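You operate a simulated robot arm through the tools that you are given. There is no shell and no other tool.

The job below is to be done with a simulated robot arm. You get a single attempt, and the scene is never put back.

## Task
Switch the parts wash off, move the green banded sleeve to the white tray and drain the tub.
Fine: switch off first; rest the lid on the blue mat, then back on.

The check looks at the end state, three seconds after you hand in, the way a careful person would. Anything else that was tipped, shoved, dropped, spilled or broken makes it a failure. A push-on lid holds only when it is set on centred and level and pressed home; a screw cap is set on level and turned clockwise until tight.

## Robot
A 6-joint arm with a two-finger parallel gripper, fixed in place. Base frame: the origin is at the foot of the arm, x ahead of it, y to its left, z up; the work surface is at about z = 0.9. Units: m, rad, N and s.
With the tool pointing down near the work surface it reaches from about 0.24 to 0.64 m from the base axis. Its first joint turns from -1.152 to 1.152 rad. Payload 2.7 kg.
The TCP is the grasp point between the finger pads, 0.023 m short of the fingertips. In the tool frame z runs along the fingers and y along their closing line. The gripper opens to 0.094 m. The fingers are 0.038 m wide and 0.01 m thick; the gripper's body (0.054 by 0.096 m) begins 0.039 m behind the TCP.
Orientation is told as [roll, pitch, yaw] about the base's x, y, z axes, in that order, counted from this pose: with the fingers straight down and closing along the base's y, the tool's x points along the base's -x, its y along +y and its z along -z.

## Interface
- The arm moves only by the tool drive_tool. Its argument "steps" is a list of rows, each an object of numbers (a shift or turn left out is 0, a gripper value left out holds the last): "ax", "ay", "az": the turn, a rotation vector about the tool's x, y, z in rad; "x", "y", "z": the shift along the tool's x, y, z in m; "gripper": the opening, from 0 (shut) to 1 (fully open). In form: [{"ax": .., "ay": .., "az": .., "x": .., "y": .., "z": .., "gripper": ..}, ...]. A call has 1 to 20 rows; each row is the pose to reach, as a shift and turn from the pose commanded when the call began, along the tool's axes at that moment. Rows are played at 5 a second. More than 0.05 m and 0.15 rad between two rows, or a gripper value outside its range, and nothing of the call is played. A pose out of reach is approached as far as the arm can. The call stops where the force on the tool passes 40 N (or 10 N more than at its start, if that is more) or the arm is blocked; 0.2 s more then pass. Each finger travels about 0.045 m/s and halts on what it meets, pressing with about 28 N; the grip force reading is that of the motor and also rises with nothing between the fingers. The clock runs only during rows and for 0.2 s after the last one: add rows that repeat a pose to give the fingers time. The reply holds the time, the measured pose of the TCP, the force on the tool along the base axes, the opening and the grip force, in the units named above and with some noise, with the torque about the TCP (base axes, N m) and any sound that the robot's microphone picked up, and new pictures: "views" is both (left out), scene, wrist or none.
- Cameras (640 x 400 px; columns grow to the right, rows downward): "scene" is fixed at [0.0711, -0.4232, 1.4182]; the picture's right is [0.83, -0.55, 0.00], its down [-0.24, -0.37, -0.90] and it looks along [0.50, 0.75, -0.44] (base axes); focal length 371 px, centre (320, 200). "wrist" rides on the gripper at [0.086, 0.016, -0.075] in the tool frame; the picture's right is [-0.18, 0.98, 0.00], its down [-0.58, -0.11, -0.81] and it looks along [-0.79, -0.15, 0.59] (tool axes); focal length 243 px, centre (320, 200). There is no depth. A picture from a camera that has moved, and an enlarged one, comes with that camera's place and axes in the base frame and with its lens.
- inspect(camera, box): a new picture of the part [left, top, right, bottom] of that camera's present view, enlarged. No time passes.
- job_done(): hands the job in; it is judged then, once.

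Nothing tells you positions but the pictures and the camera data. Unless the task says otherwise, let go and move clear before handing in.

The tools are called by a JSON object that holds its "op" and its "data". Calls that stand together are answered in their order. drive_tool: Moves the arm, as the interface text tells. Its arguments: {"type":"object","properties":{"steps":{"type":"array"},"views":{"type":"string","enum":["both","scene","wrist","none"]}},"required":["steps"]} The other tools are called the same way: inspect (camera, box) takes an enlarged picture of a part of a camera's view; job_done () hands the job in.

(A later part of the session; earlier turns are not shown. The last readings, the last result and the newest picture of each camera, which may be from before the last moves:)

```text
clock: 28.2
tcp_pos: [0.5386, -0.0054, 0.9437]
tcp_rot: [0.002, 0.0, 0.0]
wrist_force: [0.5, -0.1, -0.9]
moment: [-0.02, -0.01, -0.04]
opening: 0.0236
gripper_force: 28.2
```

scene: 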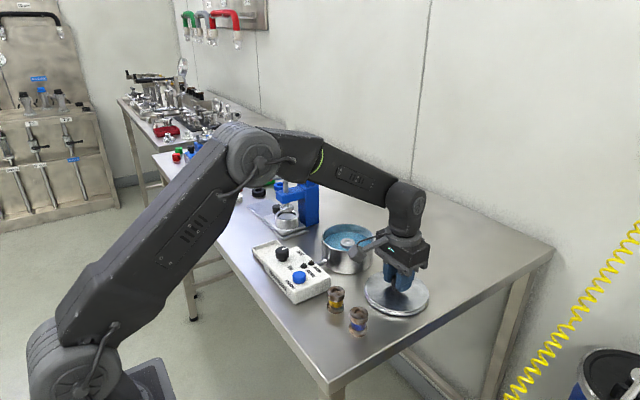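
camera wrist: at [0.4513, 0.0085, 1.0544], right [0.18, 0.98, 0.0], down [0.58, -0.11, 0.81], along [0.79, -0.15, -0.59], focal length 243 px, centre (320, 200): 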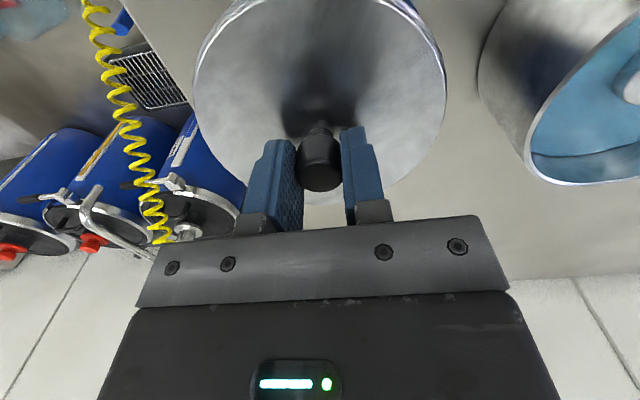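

{"op": "drive_tool", "data": {"steps": [{"z": 0.001}, {"z": 0.002}, {"z": 0.002}], "views": "none"}}

```text
clock: 29.0
tcp_pos: [0.5392, -0.0054, 0.9441]
tcp_rot: [0.003, 0.0, -0.001]
wrist_force: [-7.9, 4.2, 13.8]
moment: [-0.15, 0.27, -0.03]
opening: 0.0232
gripper_force: 27.8
```

Contact is made. I'll ease up 1 mm, open the fingers and rise clear.

{"op": "drive_tool", "data": {"steps": [{"z": -0.001}, {"z": -0.001, "gripper": 0.3}, {"z": -0.001, "gripper": 0.45}, {"z": -0.001, "gripper": 0.6}, {"z": -0.001, "gripper": 0.6}, {"z": -0.02, "gripper": 0.6}, {"z": -0.05, "gripper": 0.6}, {"z": -0.09, "gripper": 0.6}, {"z": -0.13, "gripper": 0.6}, {"z": -0.156, "gripper": 0.6}, {"z": -0.156, "gripper": 0.6}]}}

{"op": "inspect", "data": {"camera": "scene", "box": [310, 210, 450, 340]}}

{"op": "inspect", "data": {"camera": "wrist", "box": [180, 0, 480, 220]}}

```text
clock: 31.4
tcp_pos: [0.5384, -0.0034, 1.0962]
tcp_rot: [0.002, -0.001, 0.0]
wrist_force: [0.9, -0.5, 0.2]
moment: [0.01, 0.0, 0.01]
opening: 0.0563
gripper_force: 0.0
camera wrist: at [0.4504, 0.0127, 1.1718], right [0.18, 0.98, 0.0], down [0.58, -0.11, 0.81], along [0.79, -0.15, -0.59], focal length 243 px, centre (320, 200)
```

scene: 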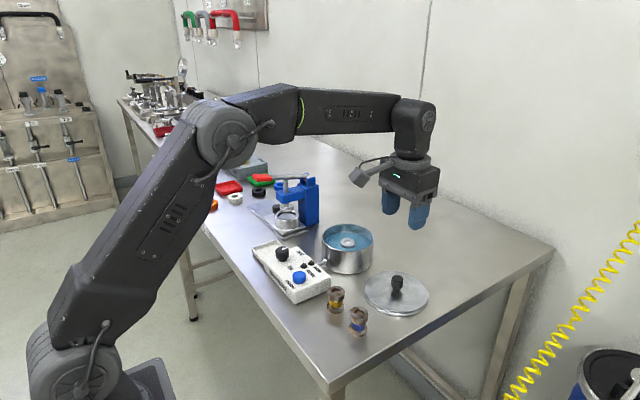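
wrist: 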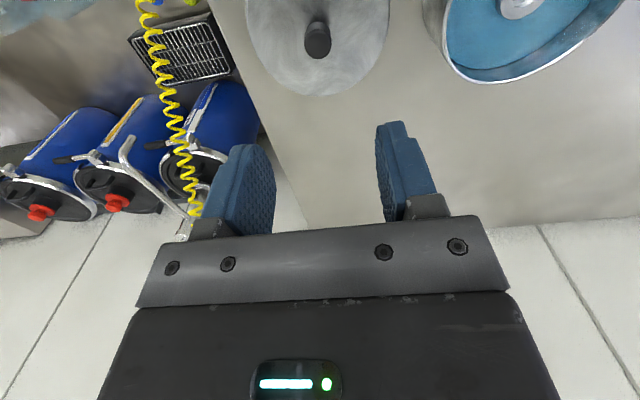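

```text
3.08 times, centred on (380, 275) of scene
camera zoom: at [0.0711, -0.4232, 1.4182], right [0.83, -0.55, 0.0], down [-0.24, -0.37, -0.9], along [0.5, 0.75, -0.44], focal length 1142 px, centre (135, -31)
```

zoom: 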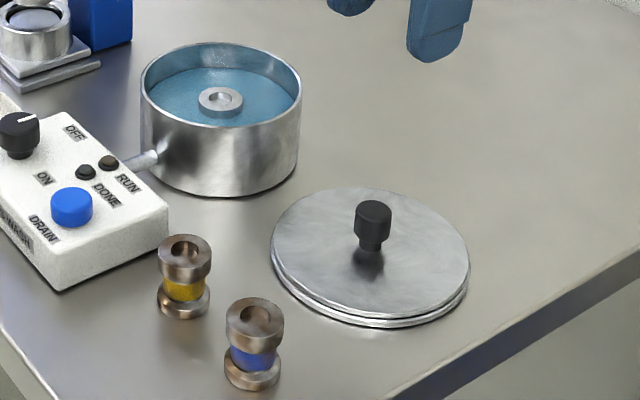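

```text
1.82 times, centred on (330, 110) of wrist
camera zoom: at [0.4504, 0.0127, 1.1718], right [0.18, 0.98, 0.0], down [0.58, -0.11, 0.81], along [0.79, -0.15, -0.59], focal length 441 px, centre (302, 364)
```

zoom: 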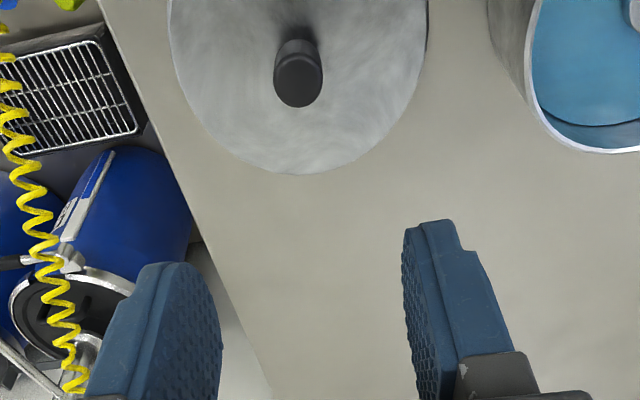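

The lid rests on the mat, fully covering it. Now back over the tub to look at the sleeve.

{"op": "drive_tool", "data": {"steps": [{"x": 0.001, "y": 0.02}, {"x": 0.002, "y": 0.05}, {"x": 0.004, "y": 0.085}, {"x": 0.006, "y": 0.12}, {"x": 0.008, "y": 0.145}, {"x": 0.008, "y": 0.155}, {"x": 0.008, "y": 0.155}, {"x": 0.008, "y": 0.155}]}}

{"op": "inspect", "data": {"camera": "wrist", "box": [200, 0, 440, 160]}}

{"op": "inspect", "data": {"camera": "scene", "box": [310, 215, 390, 280]}}

```text
clock: 33.2
tcp_pos: [0.5317, 0.1492, 1.1005]
tcp_rot: [0.002, -0.001, 0.002]
wrist_force: [0.6, -0.5, 0.1]
moment: [-0.04, -0.02, 0.01]
opening: 0.0565
gripper_force: 0.0
camera wrist: at [0.4448, 0.1656, 1.175], right [0.18, 0.98, 0.0], down [0.58, -0.11, 0.81], along [0.79, -0.15, -0.59], focal length 243 px, centre (320, 200)
```

scene: 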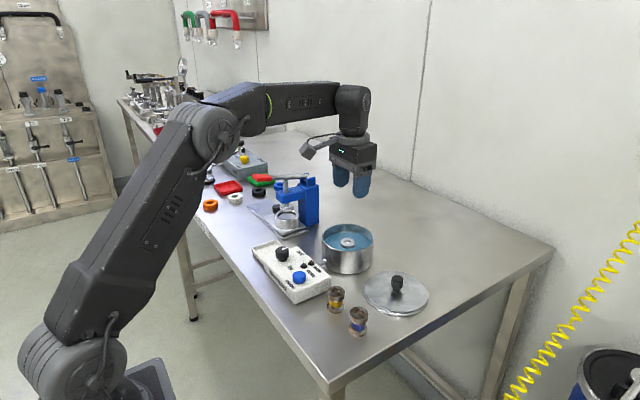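
wrist: 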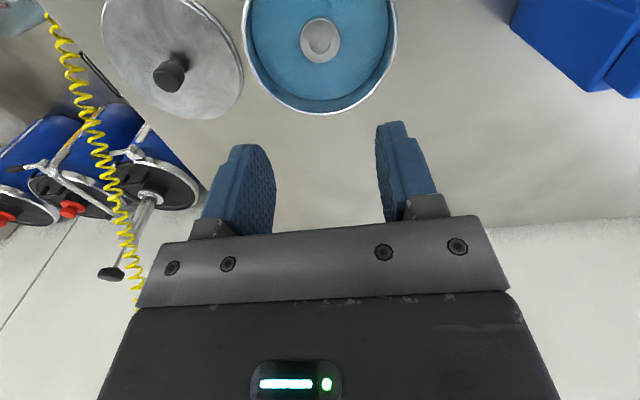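

```text
2.50 times, centred on (320, 80) of wrist
camera zoom: at [0.4448, 0.1656, 1.175], right [0.18, 0.98, 0.0], down [0.58, -0.11, 0.81], along [0.79, -0.15, -0.59], focal length 606 px, centre (320, 500)
```

zoom: 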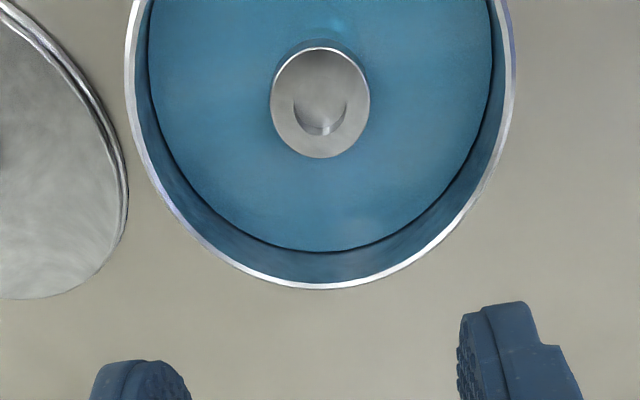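

```text
6.15 times, centred on (350, 248) of scene
camera zoom: at [0.0712, -0.4232, 1.4182], right [0.83, -0.55, 0.0], down [-0.24, -0.37, -0.9], along [0.5, 0.75, -0.44], focal length 2284 px, centre (135, -92)
```

zoom: 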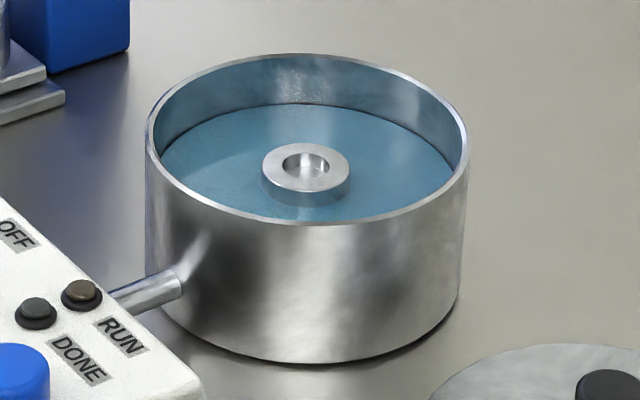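

The sleeve is centred in the tub at about (0.5285, 0.150) with top z ≈ 0.951. I'll lower the fingers around it with a narrow opening so they stay clear of the tub wall.

{"op": "drive_tool", "data": {"steps": [{"x": 0.002, "z": 0.03}, {"x": 0.002, "z": 0.06}, {"x": 0.002, "z": 0.09}, {"x": 0.002, "z": 0.11}, {"x": 0.002, "z": 0.13}, {"x": 0.002, "z": 0.13}]}}

{"op": "inspect", "data": {"camera": "wrist", "box": [220, 60, 420, 220]}}

{"op": "inspect", "data": {"camera": "scene", "box": [310, 205, 390, 280]}}

```text
clock: 34.6
tcp_pos: [0.5303, 0.1489, 0.9659]
tcp_rot: [0.001, 0.0, -0.002]
wrist_force: [-0.6, -0.1, -0.6]
moment: [-0.03, 0.02, 0.01]
opening: 0.0562
gripper_force: 0.1
camera wrist: at [0.4428, 0.1653, 1.0422], right [0.18, 0.98, 0.0], down [0.58, -0.11, 0.81], along [0.79, -0.15, -0.59], focal length 243 px, centre (320, 200)
```

scene: 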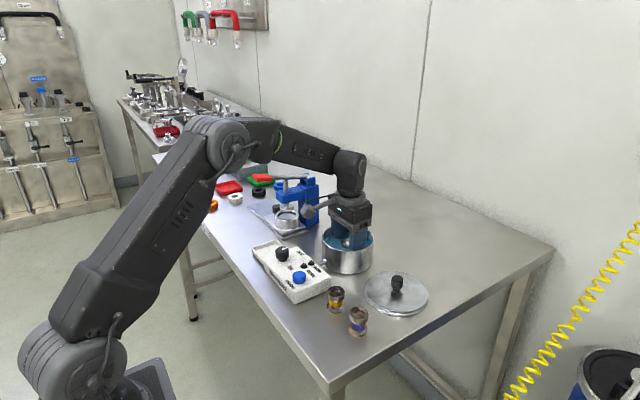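
wrist: 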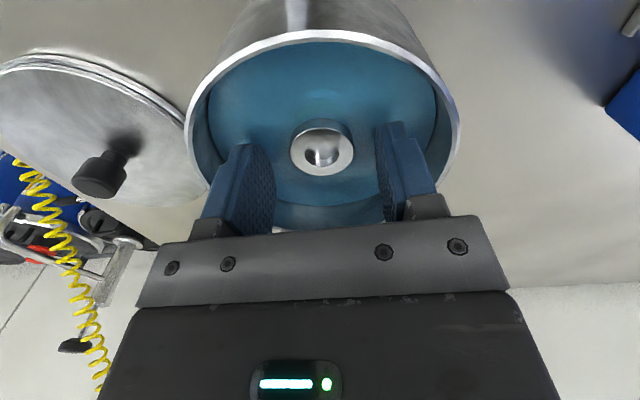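

```text
2.50 times, centred on (320, 140) of wrist
camera zoom: at [0.4428, 0.1653, 1.0422], right [0.18, 0.98, 0.0], down [0.58, -0.11, 0.81], along [0.79, -0.15, -0.59], focal length 606 px, centre (320, 350)
```

zoom: 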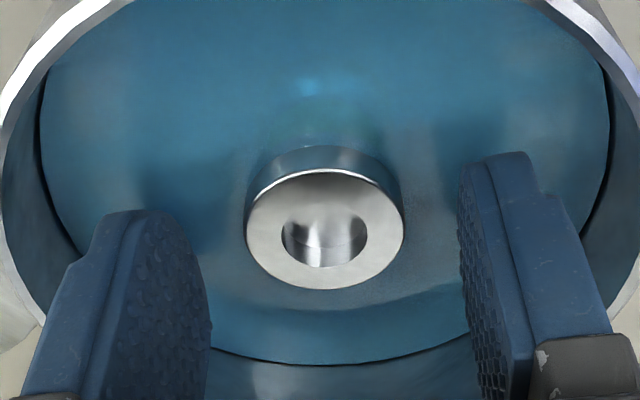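

```text
5.33 times, centred on (350, 242) of scene
camera zoom: at [0.0711, -0.4232, 1.4182], right [0.83, -0.55, 0.0], down [-0.24, -0.37, -0.9], along [0.5, 0.75, -0.44], focal length 1980 px, centre (160, -27)
```

zoom: 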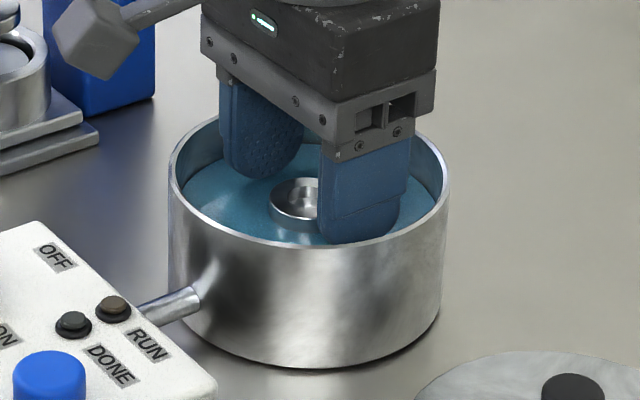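

Sleeve top is near z 0.948 and well centred. I'll go down another 29 mm, then close.

{"op": "drive_tool", "data": {"steps": [{"y": 0.001, "z": 0.01}, {"y": 0.001, "z": 0.02}, {"y": 0.001, "z": 0.026}, {"y": 0.001, "z": 0.029}, {"y": 0.001, "z": 0.029}, {"y": 0.001, "z": 0.029, "gripper": 0.45}, {"y": 0.001, "z": 0.029, "gripper": 0.35}, {"y": 0.001, "z": 0.029, "gripper": 0.25}, {"y": 0.001, "z": 0.029, "gripper": 0.25}, {"y": 0.001, "z": 0.029, "gripper": 0.25}]}}

{"op": "inspect", "data": {"camera": "wrist", "box": [220, 60, 420, 220]}}

```text
clock: 36.8
tcp_pos: [0.5289, 0.1505, 0.9396]
tcp_rot: [0.003, 0.001, -0.001]
wrist_force: [-0.5, 0.5, 0.7]
moment: [0.02, 0.0, -0.01]
opening: 0.0331
gripper_force: 28.0
camera wrist: at [0.4412, 0.1664, 1.0145], right [0.18, 0.98, 0.0], down [0.58, -0.11, 0.81], along [0.79, -0.15, -0.59], focal length 243 px, centre (320, 200)
```

scene: 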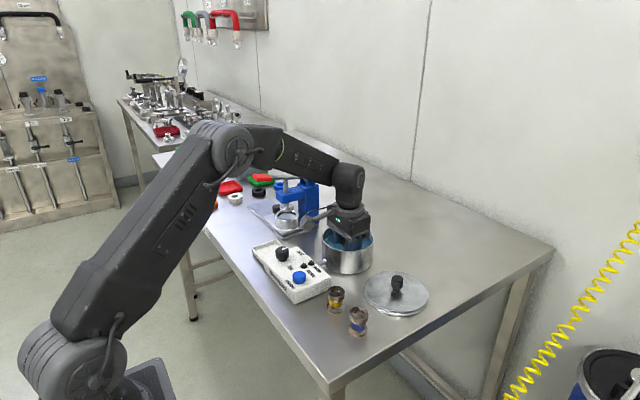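
wrist: 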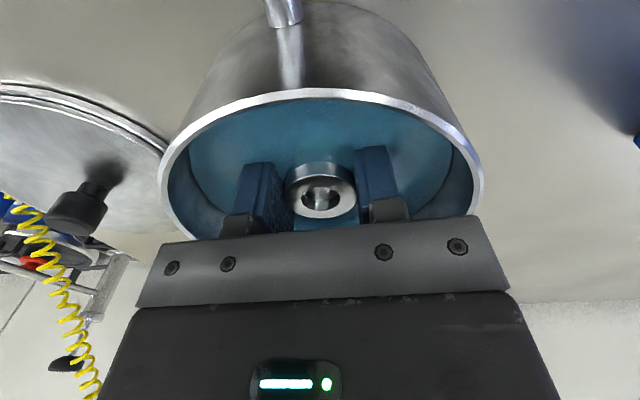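

```text
2.50 times, centred on (320, 140) of wrist
camera zoom: at [0.4412, 0.1664, 1.0145], right [0.18, 0.98, 0.0], down [0.58, -0.11, 0.81], along [0.79, -0.15, -0.59], focal length 606 px, centre (320, 350)
```

zoom: 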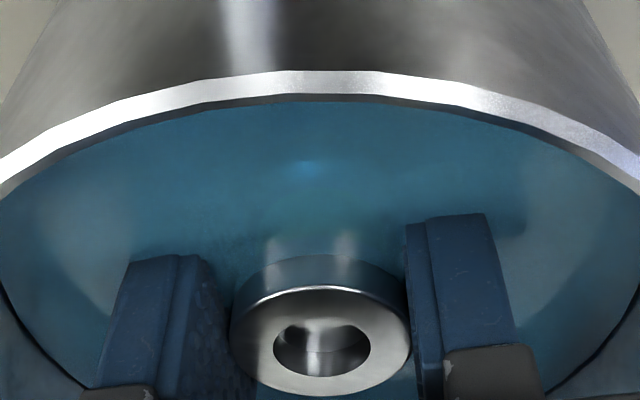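

Gripped at 33 mm, with no side load. Lifting the sleeve straight up out of the tub.

{"op": "drive_tool", "data": {"steps": [{"z": -0.006}, {"z": -0.015}, {"z": -0.03}, {"z": -0.05}, {"z": -0.07}, {"z": -0.095}, {"z": -0.12}, {"z": -0.14}, {"z": -0.14}, {"z": -0.14}]}}

{"op": "inspect", "data": {"camera": "scene", "box": [310, 160, 410, 280]}}

{"op": "inspect", "data": {"camera": "wrist", "box": [220, 60, 420, 220]}}

```text
clock: 39.0
tcp_pos: [0.5297, 0.1504, 1.0785]
tcp_rot: [0.001, 0.001, 0.001]
wrist_force: [-0.6, -0.3, -0.2]
moment: [0.02, -0.01, -0.03]
opening: 0.033
gripper_force: 28.1
camera wrist: at [0.4425, 0.1662, 1.1547], right [0.18, 0.98, 0.0], down [0.58, -0.11, 0.81], along [0.79, -0.15, -0.59], focal length 243 px, centre (320, 200)
```

scene: 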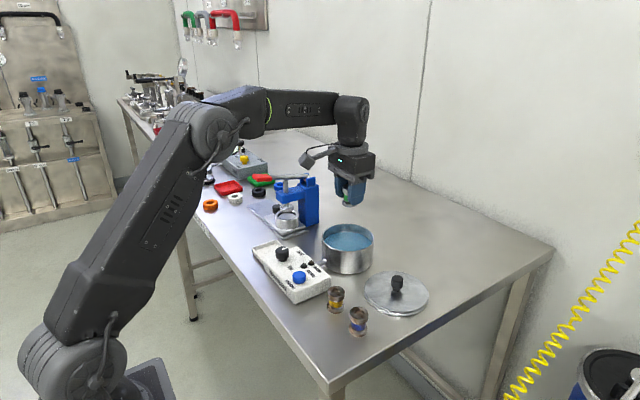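
wrist: 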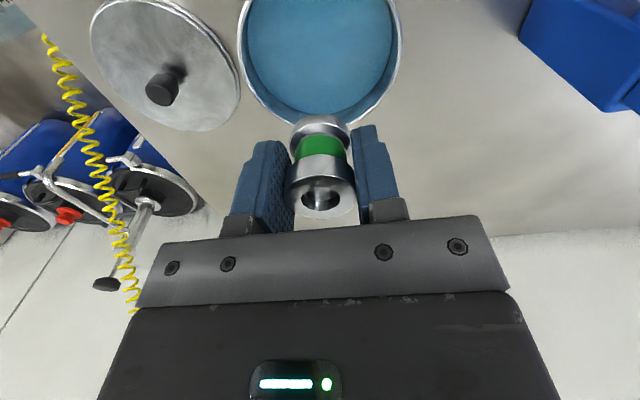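

```text
3.33 times, centred on (360, 220) of scene
camera zoom: at [0.0712, -0.4232, 1.4182], right [0.83, -0.55, 0.0], down [-0.24, -0.37, -0.9], along [0.5, 0.75, -0.44], focal length 1237 px, centre (187, 133)
```

zoom: 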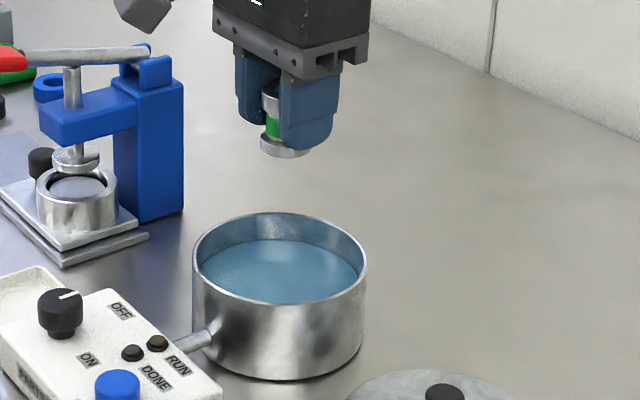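

```text
2.50 times, centred on (320, 140) of wrist
camera zoom: at [0.4425, 0.1662, 1.1547], right [0.18, 0.98, 0.0], down [0.58, -0.11, 0.81], along [0.79, -0.15, -0.59], focal length 606 px, centre (320, 350)
```

zoom: 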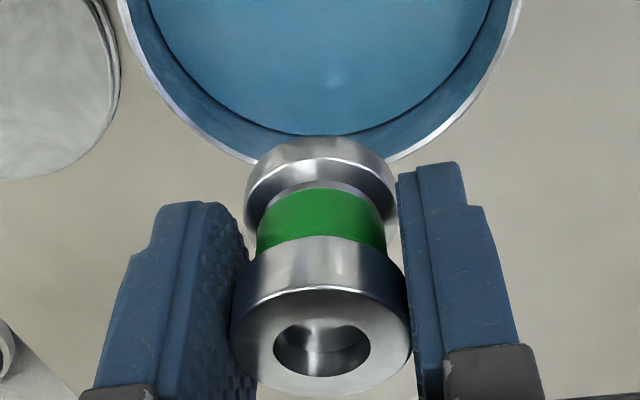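

It is the green-banded sleeve, held securely and extending about 10 mm below the fingertips. I'll carry it toward the white tray at about (0.383, 0.264), keeping away from the press handle, and stop short for a look.

{"op": "drive_tool", "data": {"steps": [{"x": 0.02, "y": 0.0}, {"x": 0.045, "y": 0.005}, {"x": 0.075, "y": 0.015}, {"x": 0.105, "y": 0.025}, {"x": 0.13, "y": 0.035}, {"x": 0.15, "y": 0.045}, {"x": 0.17, "y": 0.05}, {"x": 0.18, "y": 0.05}, {"x": 0.18, "y": 0.05}]}}

{"op": "inspect", "data": {"camera": "wrist", "box": [300, 20, 560, 200]}}

{"op": "inspect", "data": {"camera": "scene", "box": [230, 180, 340, 280]}}

```text
clock: 41.0
tcp_pos: [0.3505, 0.2, 1.0789]
tcp_rot: [0.002, -0.002, 0.002]
wrist_force: [-0.2, -0.1, -1.4]
moment: [0.0, 0.01, 0.03]
opening: 0.033
gripper_force: 28.2
camera wrist: at [0.2625, 0.2167, 1.1549], right [0.18, 0.98, 0.0], down [0.58, -0.11, 0.81], along [0.79, -0.15, -0.59], focal length 243 px, centre (320, 200)
```

scene: 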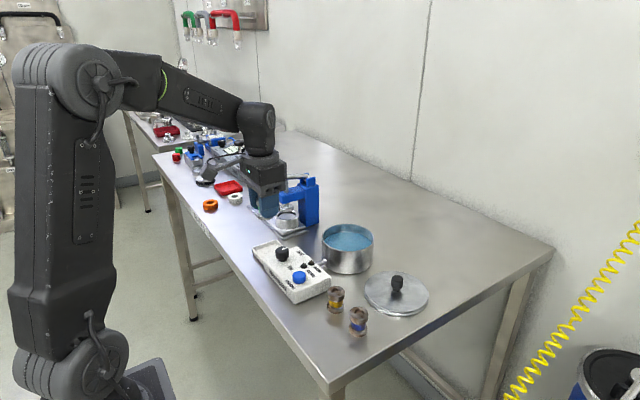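
wrist: 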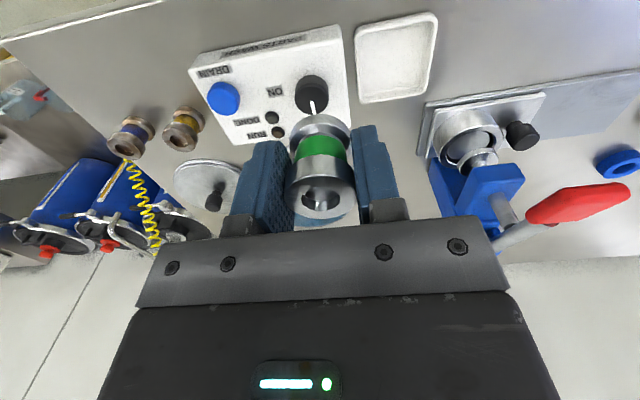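

```text
2.22 times, centred on (430, 110) of wrist
camera zoom: at [0.2625, 0.2167, 1.1549], right [0.18, 0.98, 0.0], down [0.58, -0.11, 0.81], along [0.79, -0.15, -0.59], focal length 539 px, centre (76, 400)
```

zoom: 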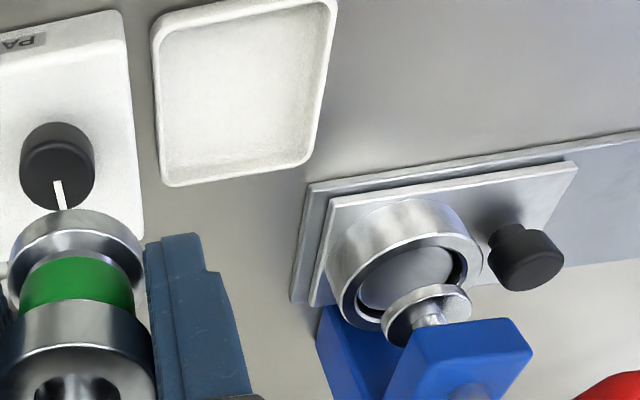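

```text
4.00 times, centred on (285, 230) of scene
camera zoom: at [0.0712, -0.4232, 1.4182], right [0.83, -0.55, 0.0], down [-0.24, -0.37, -0.9], along [0.5, 0.75, -0.44], focal length 1485 px, centre (460, 80)
```

zoom: 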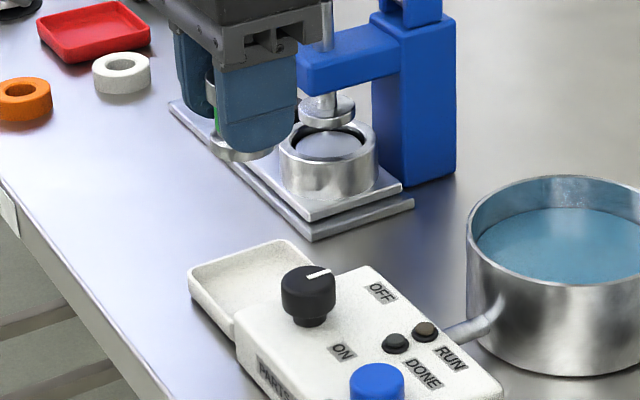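

The tray spans about x 0.348–0.418, y 0.230–0.299, so its centre is (0.383, 0.2645). Moving over it and lowering to just above the rim.

{"op": "drive_tool", "data": {"steps": [{"x": -0.006, "y": 0.015}, {"x": -0.014, "y": 0.03}, {"x": -0.024, "y": 0.045}, {"x": -0.0335, "y": 0.06}, {"x": -0.0335, "y": 0.064}, {"x": -0.0335, "y": 0.064, "z": 0.02}, {"x": -0.0335, "y": 0.064, "z": 0.05}, {"x": -0.0335, "y": 0.064, "z": 0.08}, {"x": -0.0335, "y": 0.064, "z": 0.105}, {"x": -0.0335, "y": 0.064, "z": 0.116}, {"x": -0.0335, "y": 0.064, "z": 0.116}]}}

{"op": "inspect", "data": {"camera": "wrist", "box": [220, 60, 420, 220]}}

{"op": "inspect", "data": {"camera": "scene", "box": [230, 200, 330, 290]}}

```text
clock: 43.4
tcp_pos: [0.3811, 0.2608, 0.9637]
tcp_rot: [0.003, 0.001, 0.001]
wrist_force: [-0.3, 0.1, -1.1]
moment: [0.03, 0.01, 0.02]
opening: 0.0329
gripper_force: 27.6
camera wrist: at [0.2939, 0.2781, 1.0385], right [0.18, 0.98, 0.0], down [0.58, -0.11, 0.81], along [0.79, -0.15, -0.59], focal length 243 px, centre (320, 200)
```

scene: 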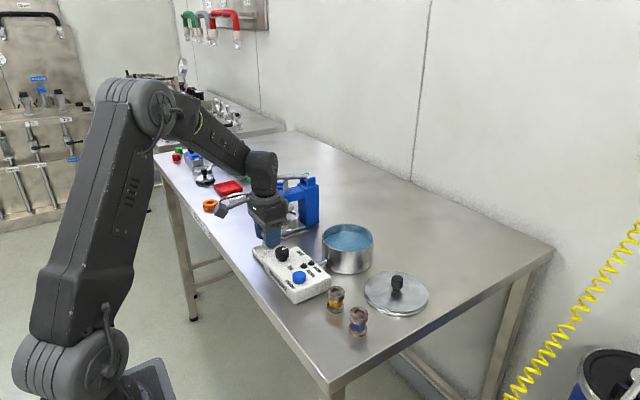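
wrist: 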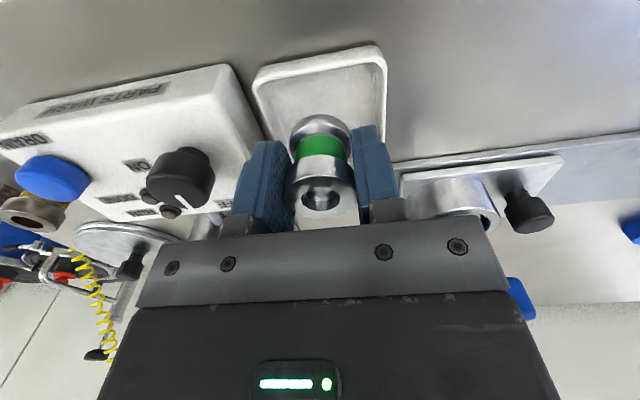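

```text
2.50 times, centred on (320, 140) of wrist
camera zoom: at [0.2939, 0.2781, 1.0385], right [0.18, 0.98, 0.0], down [0.58, -0.11, 0.81], along [0.79, -0.15, -0.59], focal length 606 px, centre (320, 350)
```

zoom: 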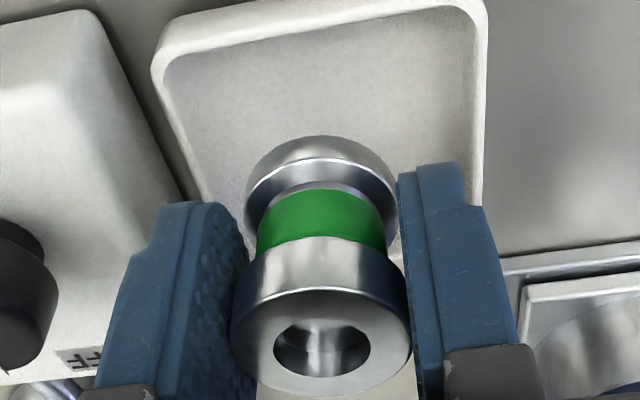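

```text
4.44 times, centred on (280, 245) of scene
camera zoom: at [0.0712, -0.4232, 1.4182], right [0.83, -0.55, 0.0], down [-0.24, -0.37, -0.9], along [0.5, 0.75, -0.44], focal length 1650 px, centre (498, 0)
```

zoom: 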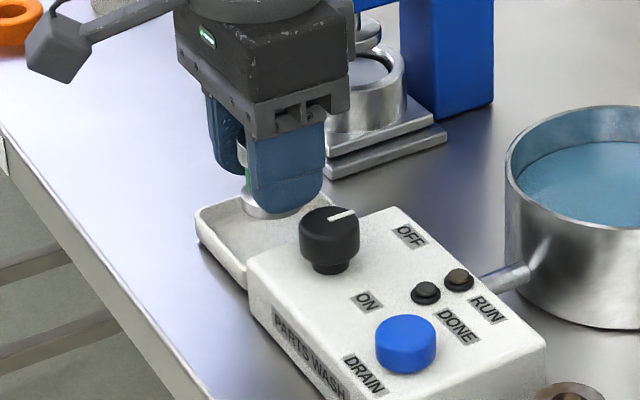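

The sleeve should move about 3.5 mm in +x and +y to sit centred. I'll adjust, then lower in stages.

{"op": "drive_tool", "data": {"steps": [{"x": -0.0018, "y": 0.0018}, {"x": -0.0035, "y": 0.0035}, {"x": -0.0035, "y": 0.0035, "z": 0.008}, {"x": -0.0035, "y": 0.0035, "z": 0.015}, {"x": -0.0035, "y": 0.0035, "z": 0.019}, {"x": -0.0035, "y": 0.0035, "z": 0.019}]}}

{"op": "inspect", "data": {"camera": "wrist", "box": [220, 60, 420, 220]}}

{"op": "inspect", "data": {"camera": "scene", "box": [250, 220, 310, 270]}}

```text
clock: 44.8
tcp_pos: [0.3846, 0.2662, 0.9439]
tcp_rot: [0.001, -0.001, 0.0]
wrist_force: [0.1, -0.5, -2.0]
moment: [0.0, 0.02, -0.03]
opening: 0.0329
gripper_force: 28.3
camera wrist: at [0.2982, 0.2828, 1.0194], right [0.18, 0.98, 0.0], down [0.58, -0.11, 0.81], along [0.79, -0.15, -0.59], focal length 243 px, centre (320, 200)
```

scene: 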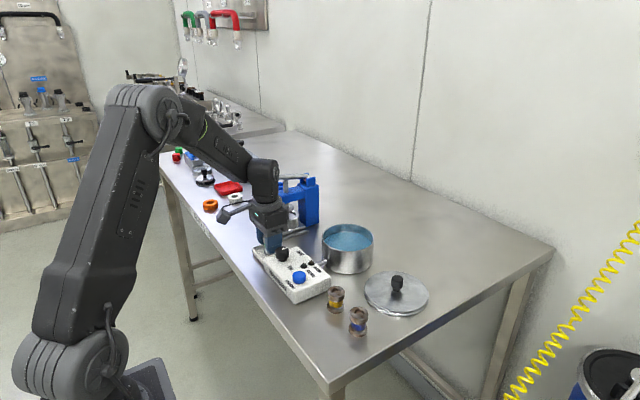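
wrist: 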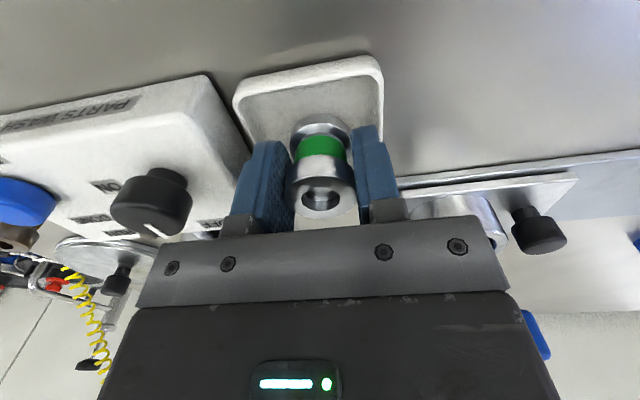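

```text
2.50 times, centred on (320, 140) of wrist
camera zoom: at [0.2982, 0.2828, 1.0194], right [0.18, 0.98, 0.0], down [0.58, -0.11, 0.81], along [0.79, -0.15, -0.59], focal length 606 px, centre (320, 350)
```

zoom: 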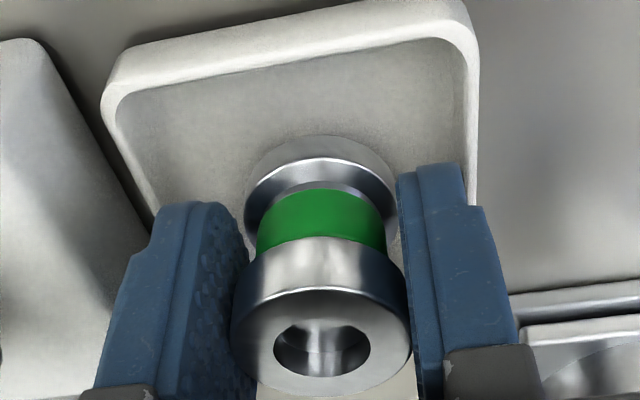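

```text
8.00 times, centred on (280, 245) of scene
camera zoom: at [0.0712, -0.4232, 1.4182], right [0.83, -0.55, 0.0], down [-0.24, -0.37, -0.9], along [0.5, 0.75, -0.44], focal length 2970 px, centre (640, -160)
```

zoom: 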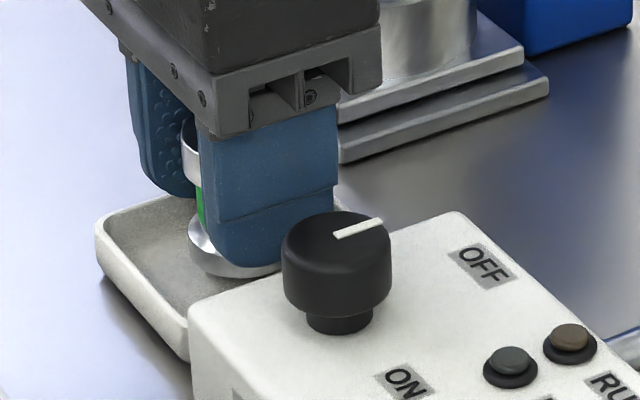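

{"op": "drive_tool", "data": {"steps": [{"y": -0.0015, "z": 0.001}, {"y": -0.0015, "z": 0.003}, {"y": -0.0015, "z": 0.0045}, {"y": -0.0015, "z": 0.0045}], "views": "none"}}

```text
clock: 45.8
tcp_pos: [0.3858, 0.2657, 0.9402]
tcp_rot: [0.002, 0.0, 0.001]
wrist_force: [0.0, -0.8, -0.4]
moment: [0.03, -0.02, -0.03]
opening: 0.0329
gripper_force: 28.0
```

{"op": "drive_tool", "data": {"steps": [{"z": 0.001}, {"z": 0.002}, {"z": 0.002}], "views": "none"}}

```text
clock: 46.6
tcp_pos: [0.3847, 0.2662, 0.9383]
tcp_rot: [0.0, 0.0, 0.0]
wrist_force: [0.0, 1.0, -0.7]
moment: [0.02, -0.01, -0.04]
opening: 0.0329
gripper_force: 28.5
```

{"op": "drive_tool", "data": {"steps": [{"z": 0.001}, {"z": 0.002}, {"z": 0.002}], "views": "none"}}

```text
clock: 47.4
tcp_pos: [0.386, 0.2673, 0.9376]
tcp_rot: [0.004, -0.003, 0.0]
wrist_force: [-4.6, -2.5, 14.1]
moment: [-0.06, 0.21, 0.0]
opening: 0.033
gripper_force: 28.1
```

Contact at 14 N means the sleeve is on the tray floor. I'll ease off, open just a few millimetres so the fingers stay inside the tray walls, and lift away.

{"op": "drive_tool", "data": {"steps": [{"z": -0.001}, {"z": -0.001, "gripper": 0.38}, {"z": -0.001, "gripper": 0.41}, {"z": -0.001, "gripper": 0.41}, {"z": -0.006, "gripper": 0.41}, {"z": -0.012, "gripper": 0.41}, {"z": -0.012, "gripper": 0.41}]}}

{"op": "inspect", "data": {"camera": "wrist", "box": [220, 60, 420, 220]}}

{"op": "inspect", "data": {"camera": "scene", "box": [250, 220, 310, 270]}}

```text
clock: 49.0
tcp_pos: [0.3846, 0.2683, 0.948]
tcp_rot: [0.002, 0.0, 0.0]
wrist_force: [-0.1, 0.8, 0.3]
moment: [0.01, -0.01, 0.02]
opening: 0.0386
gripper_force: 0.0
camera wrist: at [0.2981, 0.2832, 1.0237], right [0.18, 0.98, 0.0], down [0.58, -0.11, 0.81], along [0.79, -0.15, -0.59], focal length 243 px, centre (320, 200)
```

scene: 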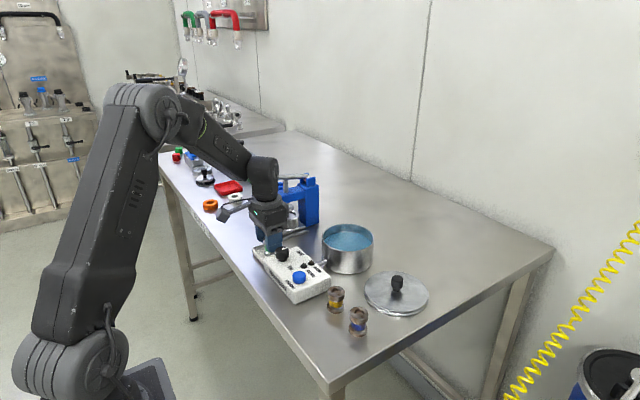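
wrist: 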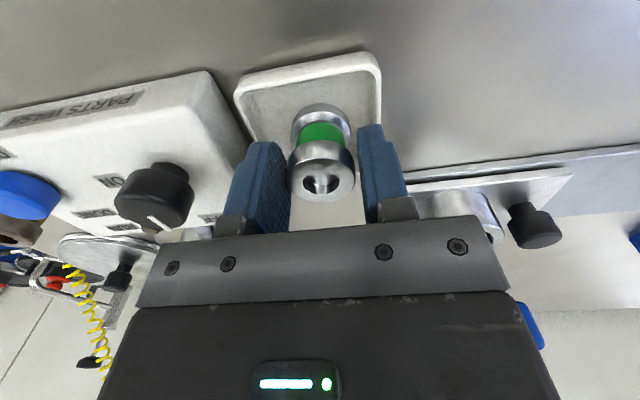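

```text
2.50 times, centred on (320, 140) of wrist
camera zoom: at [0.2981, 0.2832, 1.0237], right [0.18, 0.98, 0.0], down [0.58, -0.11, 0.81], along [0.79, -0.15, -0.59], focal length 606 px, centre (320, 350)
```

zoom: 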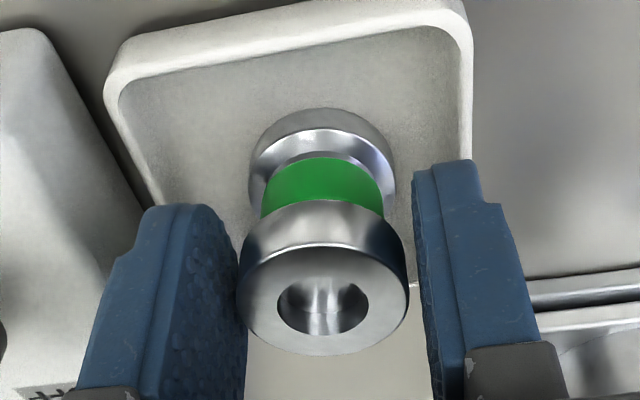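

```text
8.00 times, centred on (280, 245) of scene
camera zoom: at [0.0711, -0.4232, 1.4182], right [0.83, -0.55, 0.0], down [-0.24, -0.37, -0.9], along [0.5, 0.75, -0.44], focal length 2970 px, centre (640, -160)
```

zoom: 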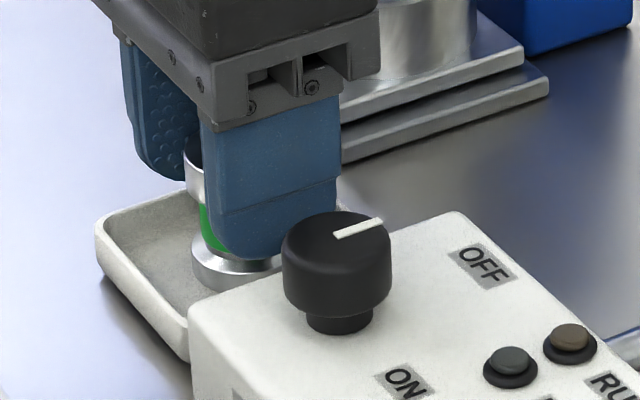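

The sleeve stands upright in the tray and is released. The fingertips are above the rim, so I'll open a bit more and rise clear.

{"op": "drive_tool", "data": {"steps": [{"gripper": 0.5}, {"gripper": 0.55}, {"z": -0.02, "gripper": 0.55}, {"z": -0.045, "gripper": 0.55}, {"z": -0.075, "gripper": 0.55}, {"z": -0.105, "gripper": 0.55}, {"z": -0.13, "gripper": 0.55}, {"z": -0.13, "gripper": 0.55}]}}

{"op": "inspect", "data": {"camera": "wrist", "box": [200, 0, 440, 180]}}

{"op": "inspect", "data": {"camera": "scene", "box": [230, 200, 340, 300]}}

```text
clock: 50.8
tcp_pos: [0.3867, 0.2658, 1.0791]
tcp_rot: [0.002, -0.001, -0.001]
wrist_force: [-0.5, -0.3, -0.3]
moment: [0.03, -0.01, 0.03]
opening: 0.0516
gripper_force: 0.0
camera wrist: at [0.299, 0.282, 1.1549], right [0.18, 0.98, 0.0], down [0.58, -0.11, 0.81], along [0.79, -0.15, -0.59], focal length 243 px, centre (320, 200)
```

scene: 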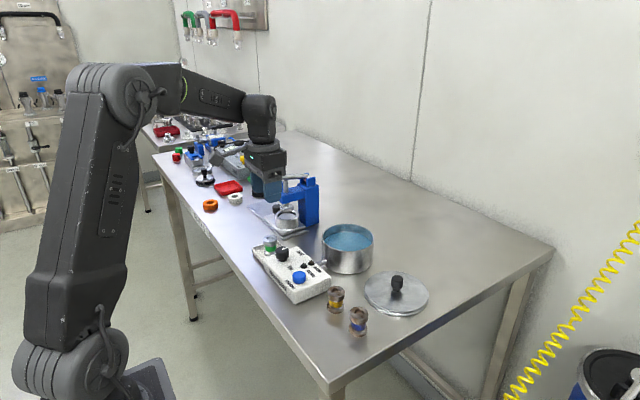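
wrist: 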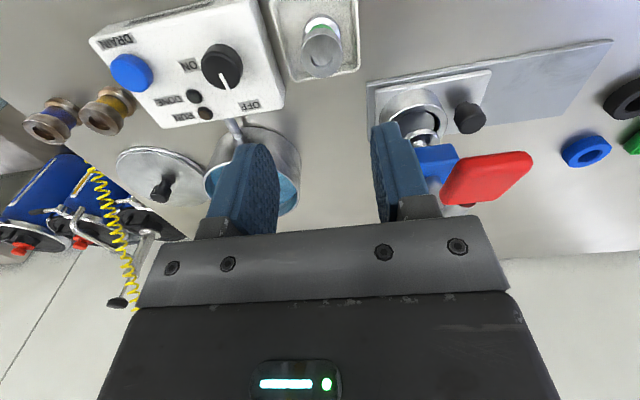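

```text
2.22 times, centred on (320, 90) of wrist
camera zoom: at [0.299, 0.282, 1.1549], right [0.18, 0.98, 0.0], down [0.58, -0.11, 0.81], along [0.79, -0.15, -0.59], focal length 539 px, centre (320, 444)
```

zoom: 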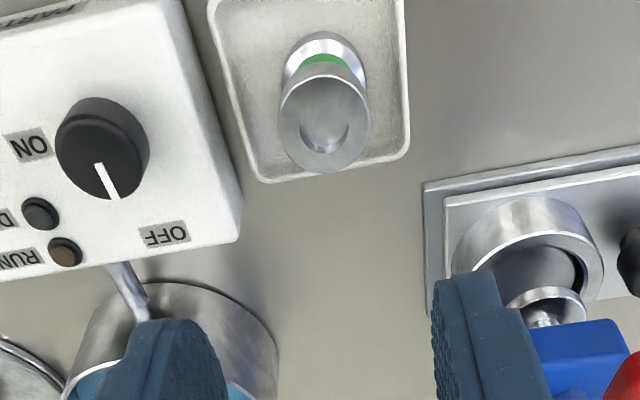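

```text
4.00 times, centred on (285, 250) of scene
camera zoom: at [0.0711, -0.4232, 1.4182], right [0.83, -0.55, 0.0], down [-0.24, -0.37, -0.9], along [0.5, 0.75, -0.44], focal length 1485 px, centre (460, 0)
```

zoom: 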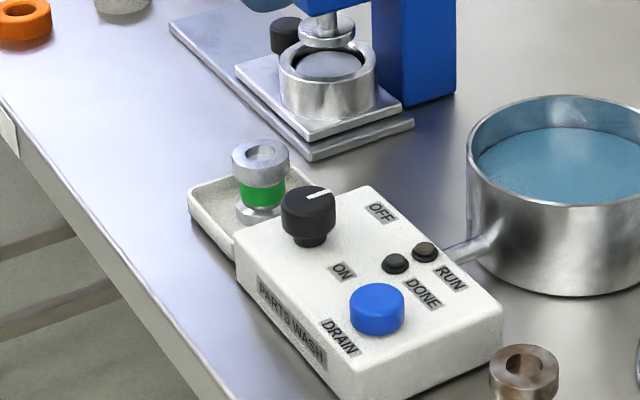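

The green sleeve is upright in the white tray. Next is the drain, with the lid still off so I can see the water level; I'll close the fingers and hover over the blue button.

{"op": "drive_tool", "data": {"steps": [{"x": 0.001, "y": -0.02, "gripper": 0.3}, {"x": 0.003, "y": -0.045, "gripper": 0.0}, {"x": 0.005, "y": -0.075, "gripper": 0.0}, {"x": 0.008, "y": -0.105, "gripper": 0.0}, {"x": 0.011, "y": -0.135, "gripper": 0.0}, {"x": 0.013, "y": -0.155, "z": 0.02, "gripper": 0.0}, {"x": 0.013, "y": -0.1625, "z": 0.04, "gripper": 0.0}, {"x": 0.013, "y": -0.1625, "z": 0.05, "gripper": 0.0}, {"x": 0.013, "y": -0.1625, "z": 0.05, "gripper": 0.0}]}}

{"op": "inspect", "data": {"camera": "wrist", "box": [240, 60, 400, 200]}}

{"op": "inspect", "data": {"camera": "scene", "box": [240, 210, 360, 310]}}

```text
clock: 52.8
tcp_pos: [0.3737, 0.1008, 1.0282]
tcp_rot: [0.002, 0.0, 0.001]
wrist_force: [-0.3, 0.3, -0.3]
moment: [0.0, 0.01, 0.01]
opening: 0.0
gripper_force: 28.0
camera wrist: at [0.2862, 0.1181, 1.1033], right [0.18, 0.98, 0.0], down [0.58, -0.11, 0.81], along [0.79, -0.15, -0.59], focal length 243 px, centre (320, 200)
```

scene: 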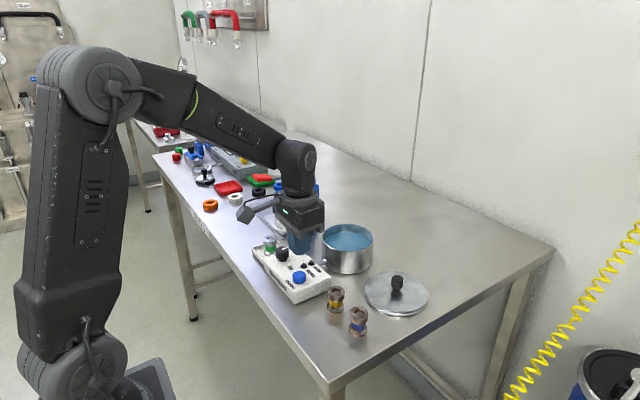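
wrist: 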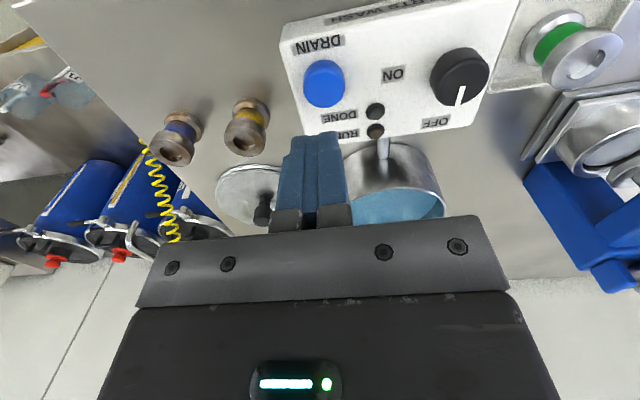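

```text
2.86 times, centred on (320, 130) of wrist
camera zoom: at [0.2862, 0.1181, 1.1033], right [0.18, 0.98, 0.0], down [0.58, -0.11, 0.81], along [0.79, -0.15, -0.59], focal length 693 px, centre (320, 400)
```

zoom: 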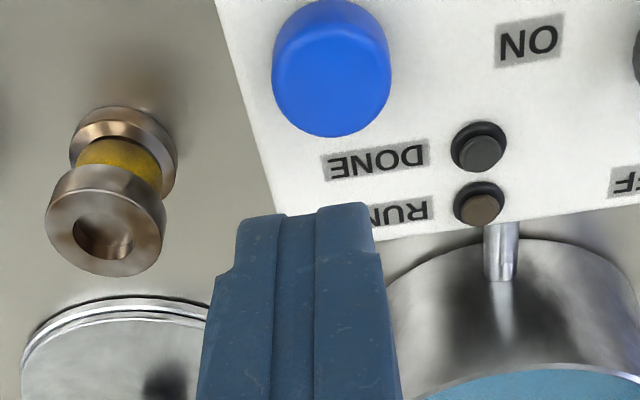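

```text
4.00 times, centred on (300, 260) of scene
camera zoom: at [0.0711, -0.4232, 1.4182], right [0.83, -0.55, 0.0], down [-0.24, -0.37, -0.9], along [0.5, 0.75, -0.44], focal length 1485 px, centre (400, -40)
```

zoom: 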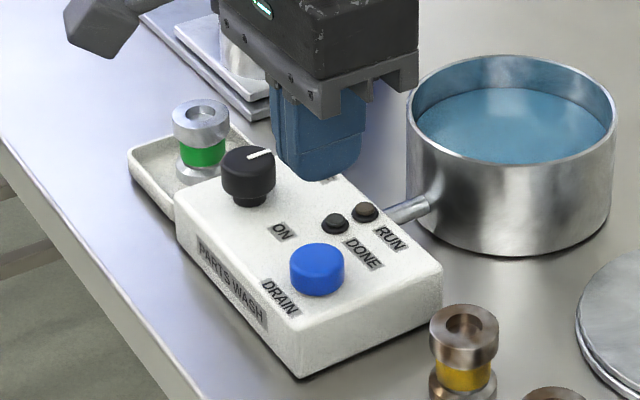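

The button top is at about (0.372, 0.1045, 0.952), roughly 3 mm toward +y. I'll shift and lower to just above it.

{"op": "drive_tool", "data": {"steps": [{"y": 0.003, "z": 0.015}, {"y": 0.003, "z": 0.03}, {"y": 0.003, "z": 0.042}, {"y": 0.003, "z": 0.047}, {"y": 0.003, "z": 0.047}]}}

{"op": "inspect", "data": {"camera": "scene", "box": [240, 210, 360, 310]}}

{"op": "inspect", "data": {"camera": "wrist", "box": [240, 60, 400, 200]}}

```text
clock: 54.0
tcp_pos: [0.3732, 0.1057, 0.9782]
tcp_rot: [0.003, 0.0, 0.001]
wrist_force: [0.3, 0.7, -0.3]
moment: [0.0, 0.02, -0.03]
opening: 0.0
gripper_force: 28.1
camera wrist: at [0.2857, 0.1213, 1.0542], right [0.18, 0.98, 0.0], down [0.58, -0.11, 0.81], along [0.79, -0.15, -0.59], focal length 243 px, centre (320, 200)
```

scene: 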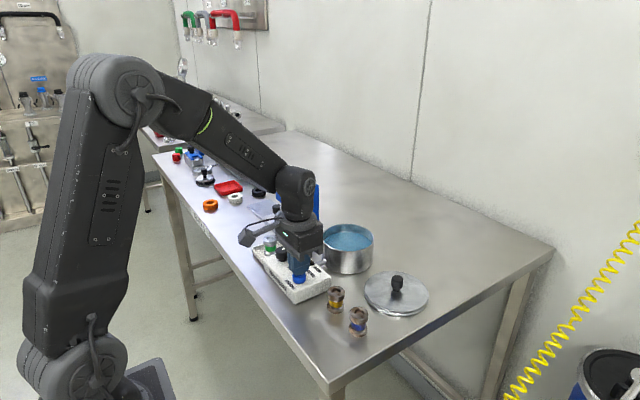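
wrist: 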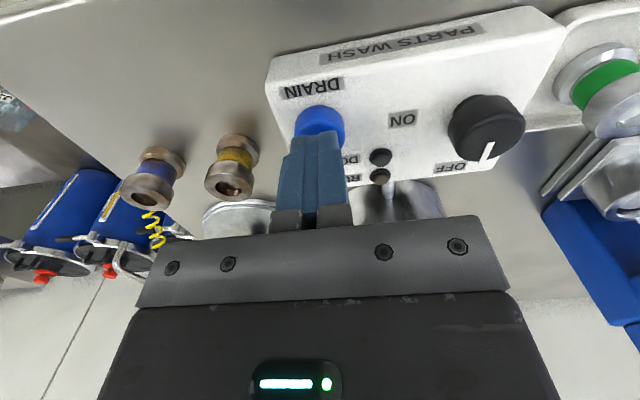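

```text
4.00 times, centred on (300, 260) of scene
camera zoom: at [0.0711, -0.4232, 1.4182], right [0.83, -0.55, 0.0], down [-0.24, -0.37, -0.9], along [0.5, 0.75, -0.44], focal length 1485 px, centre (400, -40)
```

zoom: 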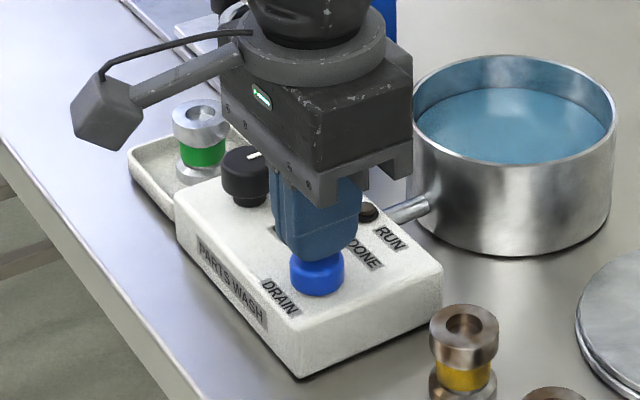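

```text
2.86 times, centred on (320, 130) of wrist
camera zoom: at [0.2857, 0.1213, 1.0542], right [0.18, 0.98, 0.0], down [0.58, -0.11, 0.81], along [0.79, -0.15, -0.59], focal length 693 px, centre (320, 400)
```

zoom: 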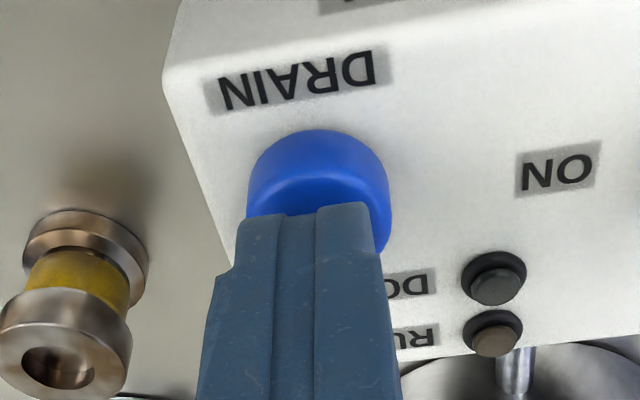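

Fingertips are right over the button. Pressing down slowly.

{"op": "drive_tool", "data": {"steps": [{"z": 0.002}, {"z": 0.004}, {"z": 0.006}, {"z": 0.007}, {"z": 0.007}], "views": "scene"}}

```text
clock: 55.2
tcp_pos: [0.3736, 0.1063, 0.9716]
tcp_rot: [0.001, 0.0, -0.001]
wrist_force: [0.1, 0.9, 0.8]
moment: [0.0, 0.0, -0.02]
opening: 0.0
gripper_force: 28.2
```

scene: 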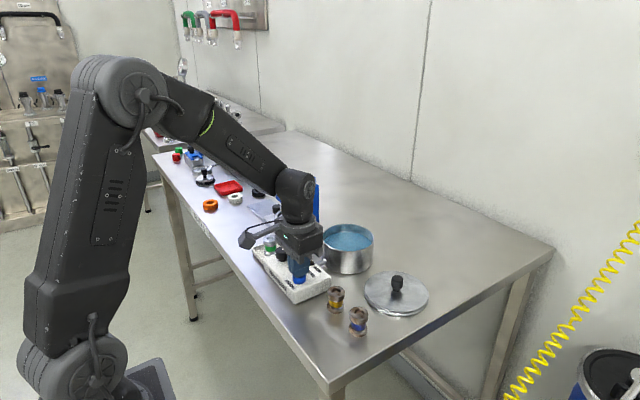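

{"op": "drive_tool", "data": {"steps": [{"z": 0.001}, {"z": 0.002}, {"z": 0.003}, {"z": 0.003}], "views": "none"}}

```text
clock: 56.2
tcp_pos: [0.3729, 0.107, 0.9706]
tcp_rot: [0.001, 0.001, 0.0]
wrist_force: [0.4, 0.2, 2.2]
moment: [0.03, 0.03, 0.02]
opening: 0.0
gripper_force: 27.7
```

{"op": "drive_tool", "data": {"steps": [{"z": 0.001}, {"z": 0.002}, {"z": 0.003}, {"z": 0.003}], "views": "scene"}}

{"op": "inspect", "data": {"camera": "scene", "box": [240, 210, 380, 310]}}

```text
clock: 57.2
tcp_pos: [0.3722, 0.1071, 0.9681]
tcp_rot: [0.001, -0.001, 0.0]
wrist_force: [0.6, -1.7, 2.8]
moment: [-0.04, -0.01, -0.01]
opening: 0.0
gripper_force: 28.0
heard: click
```

scene: 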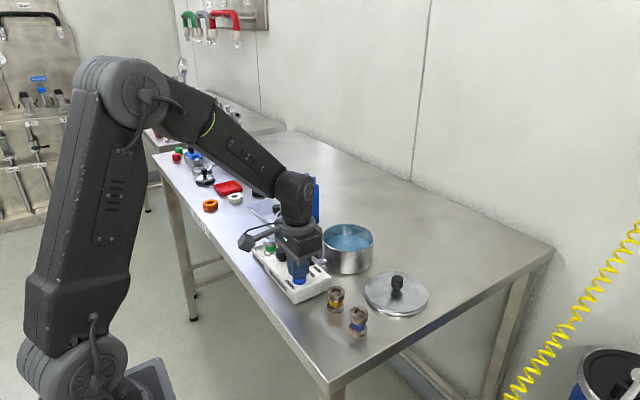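

```text
4.00 times, centred on (310, 260) of scene
camera zoom: at [0.0711, -0.4232, 1.4182], right [0.83, -0.55, 0.0], down [-0.24, -0.37, -0.9], along [0.5, 0.75, -0.44], focal length 1485 px, centre (360, -40)
```

zoom: 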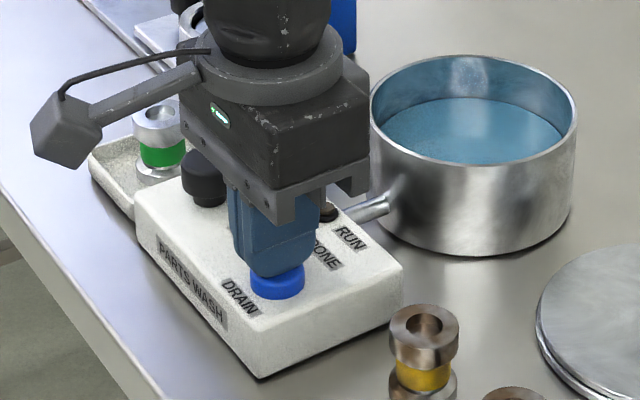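

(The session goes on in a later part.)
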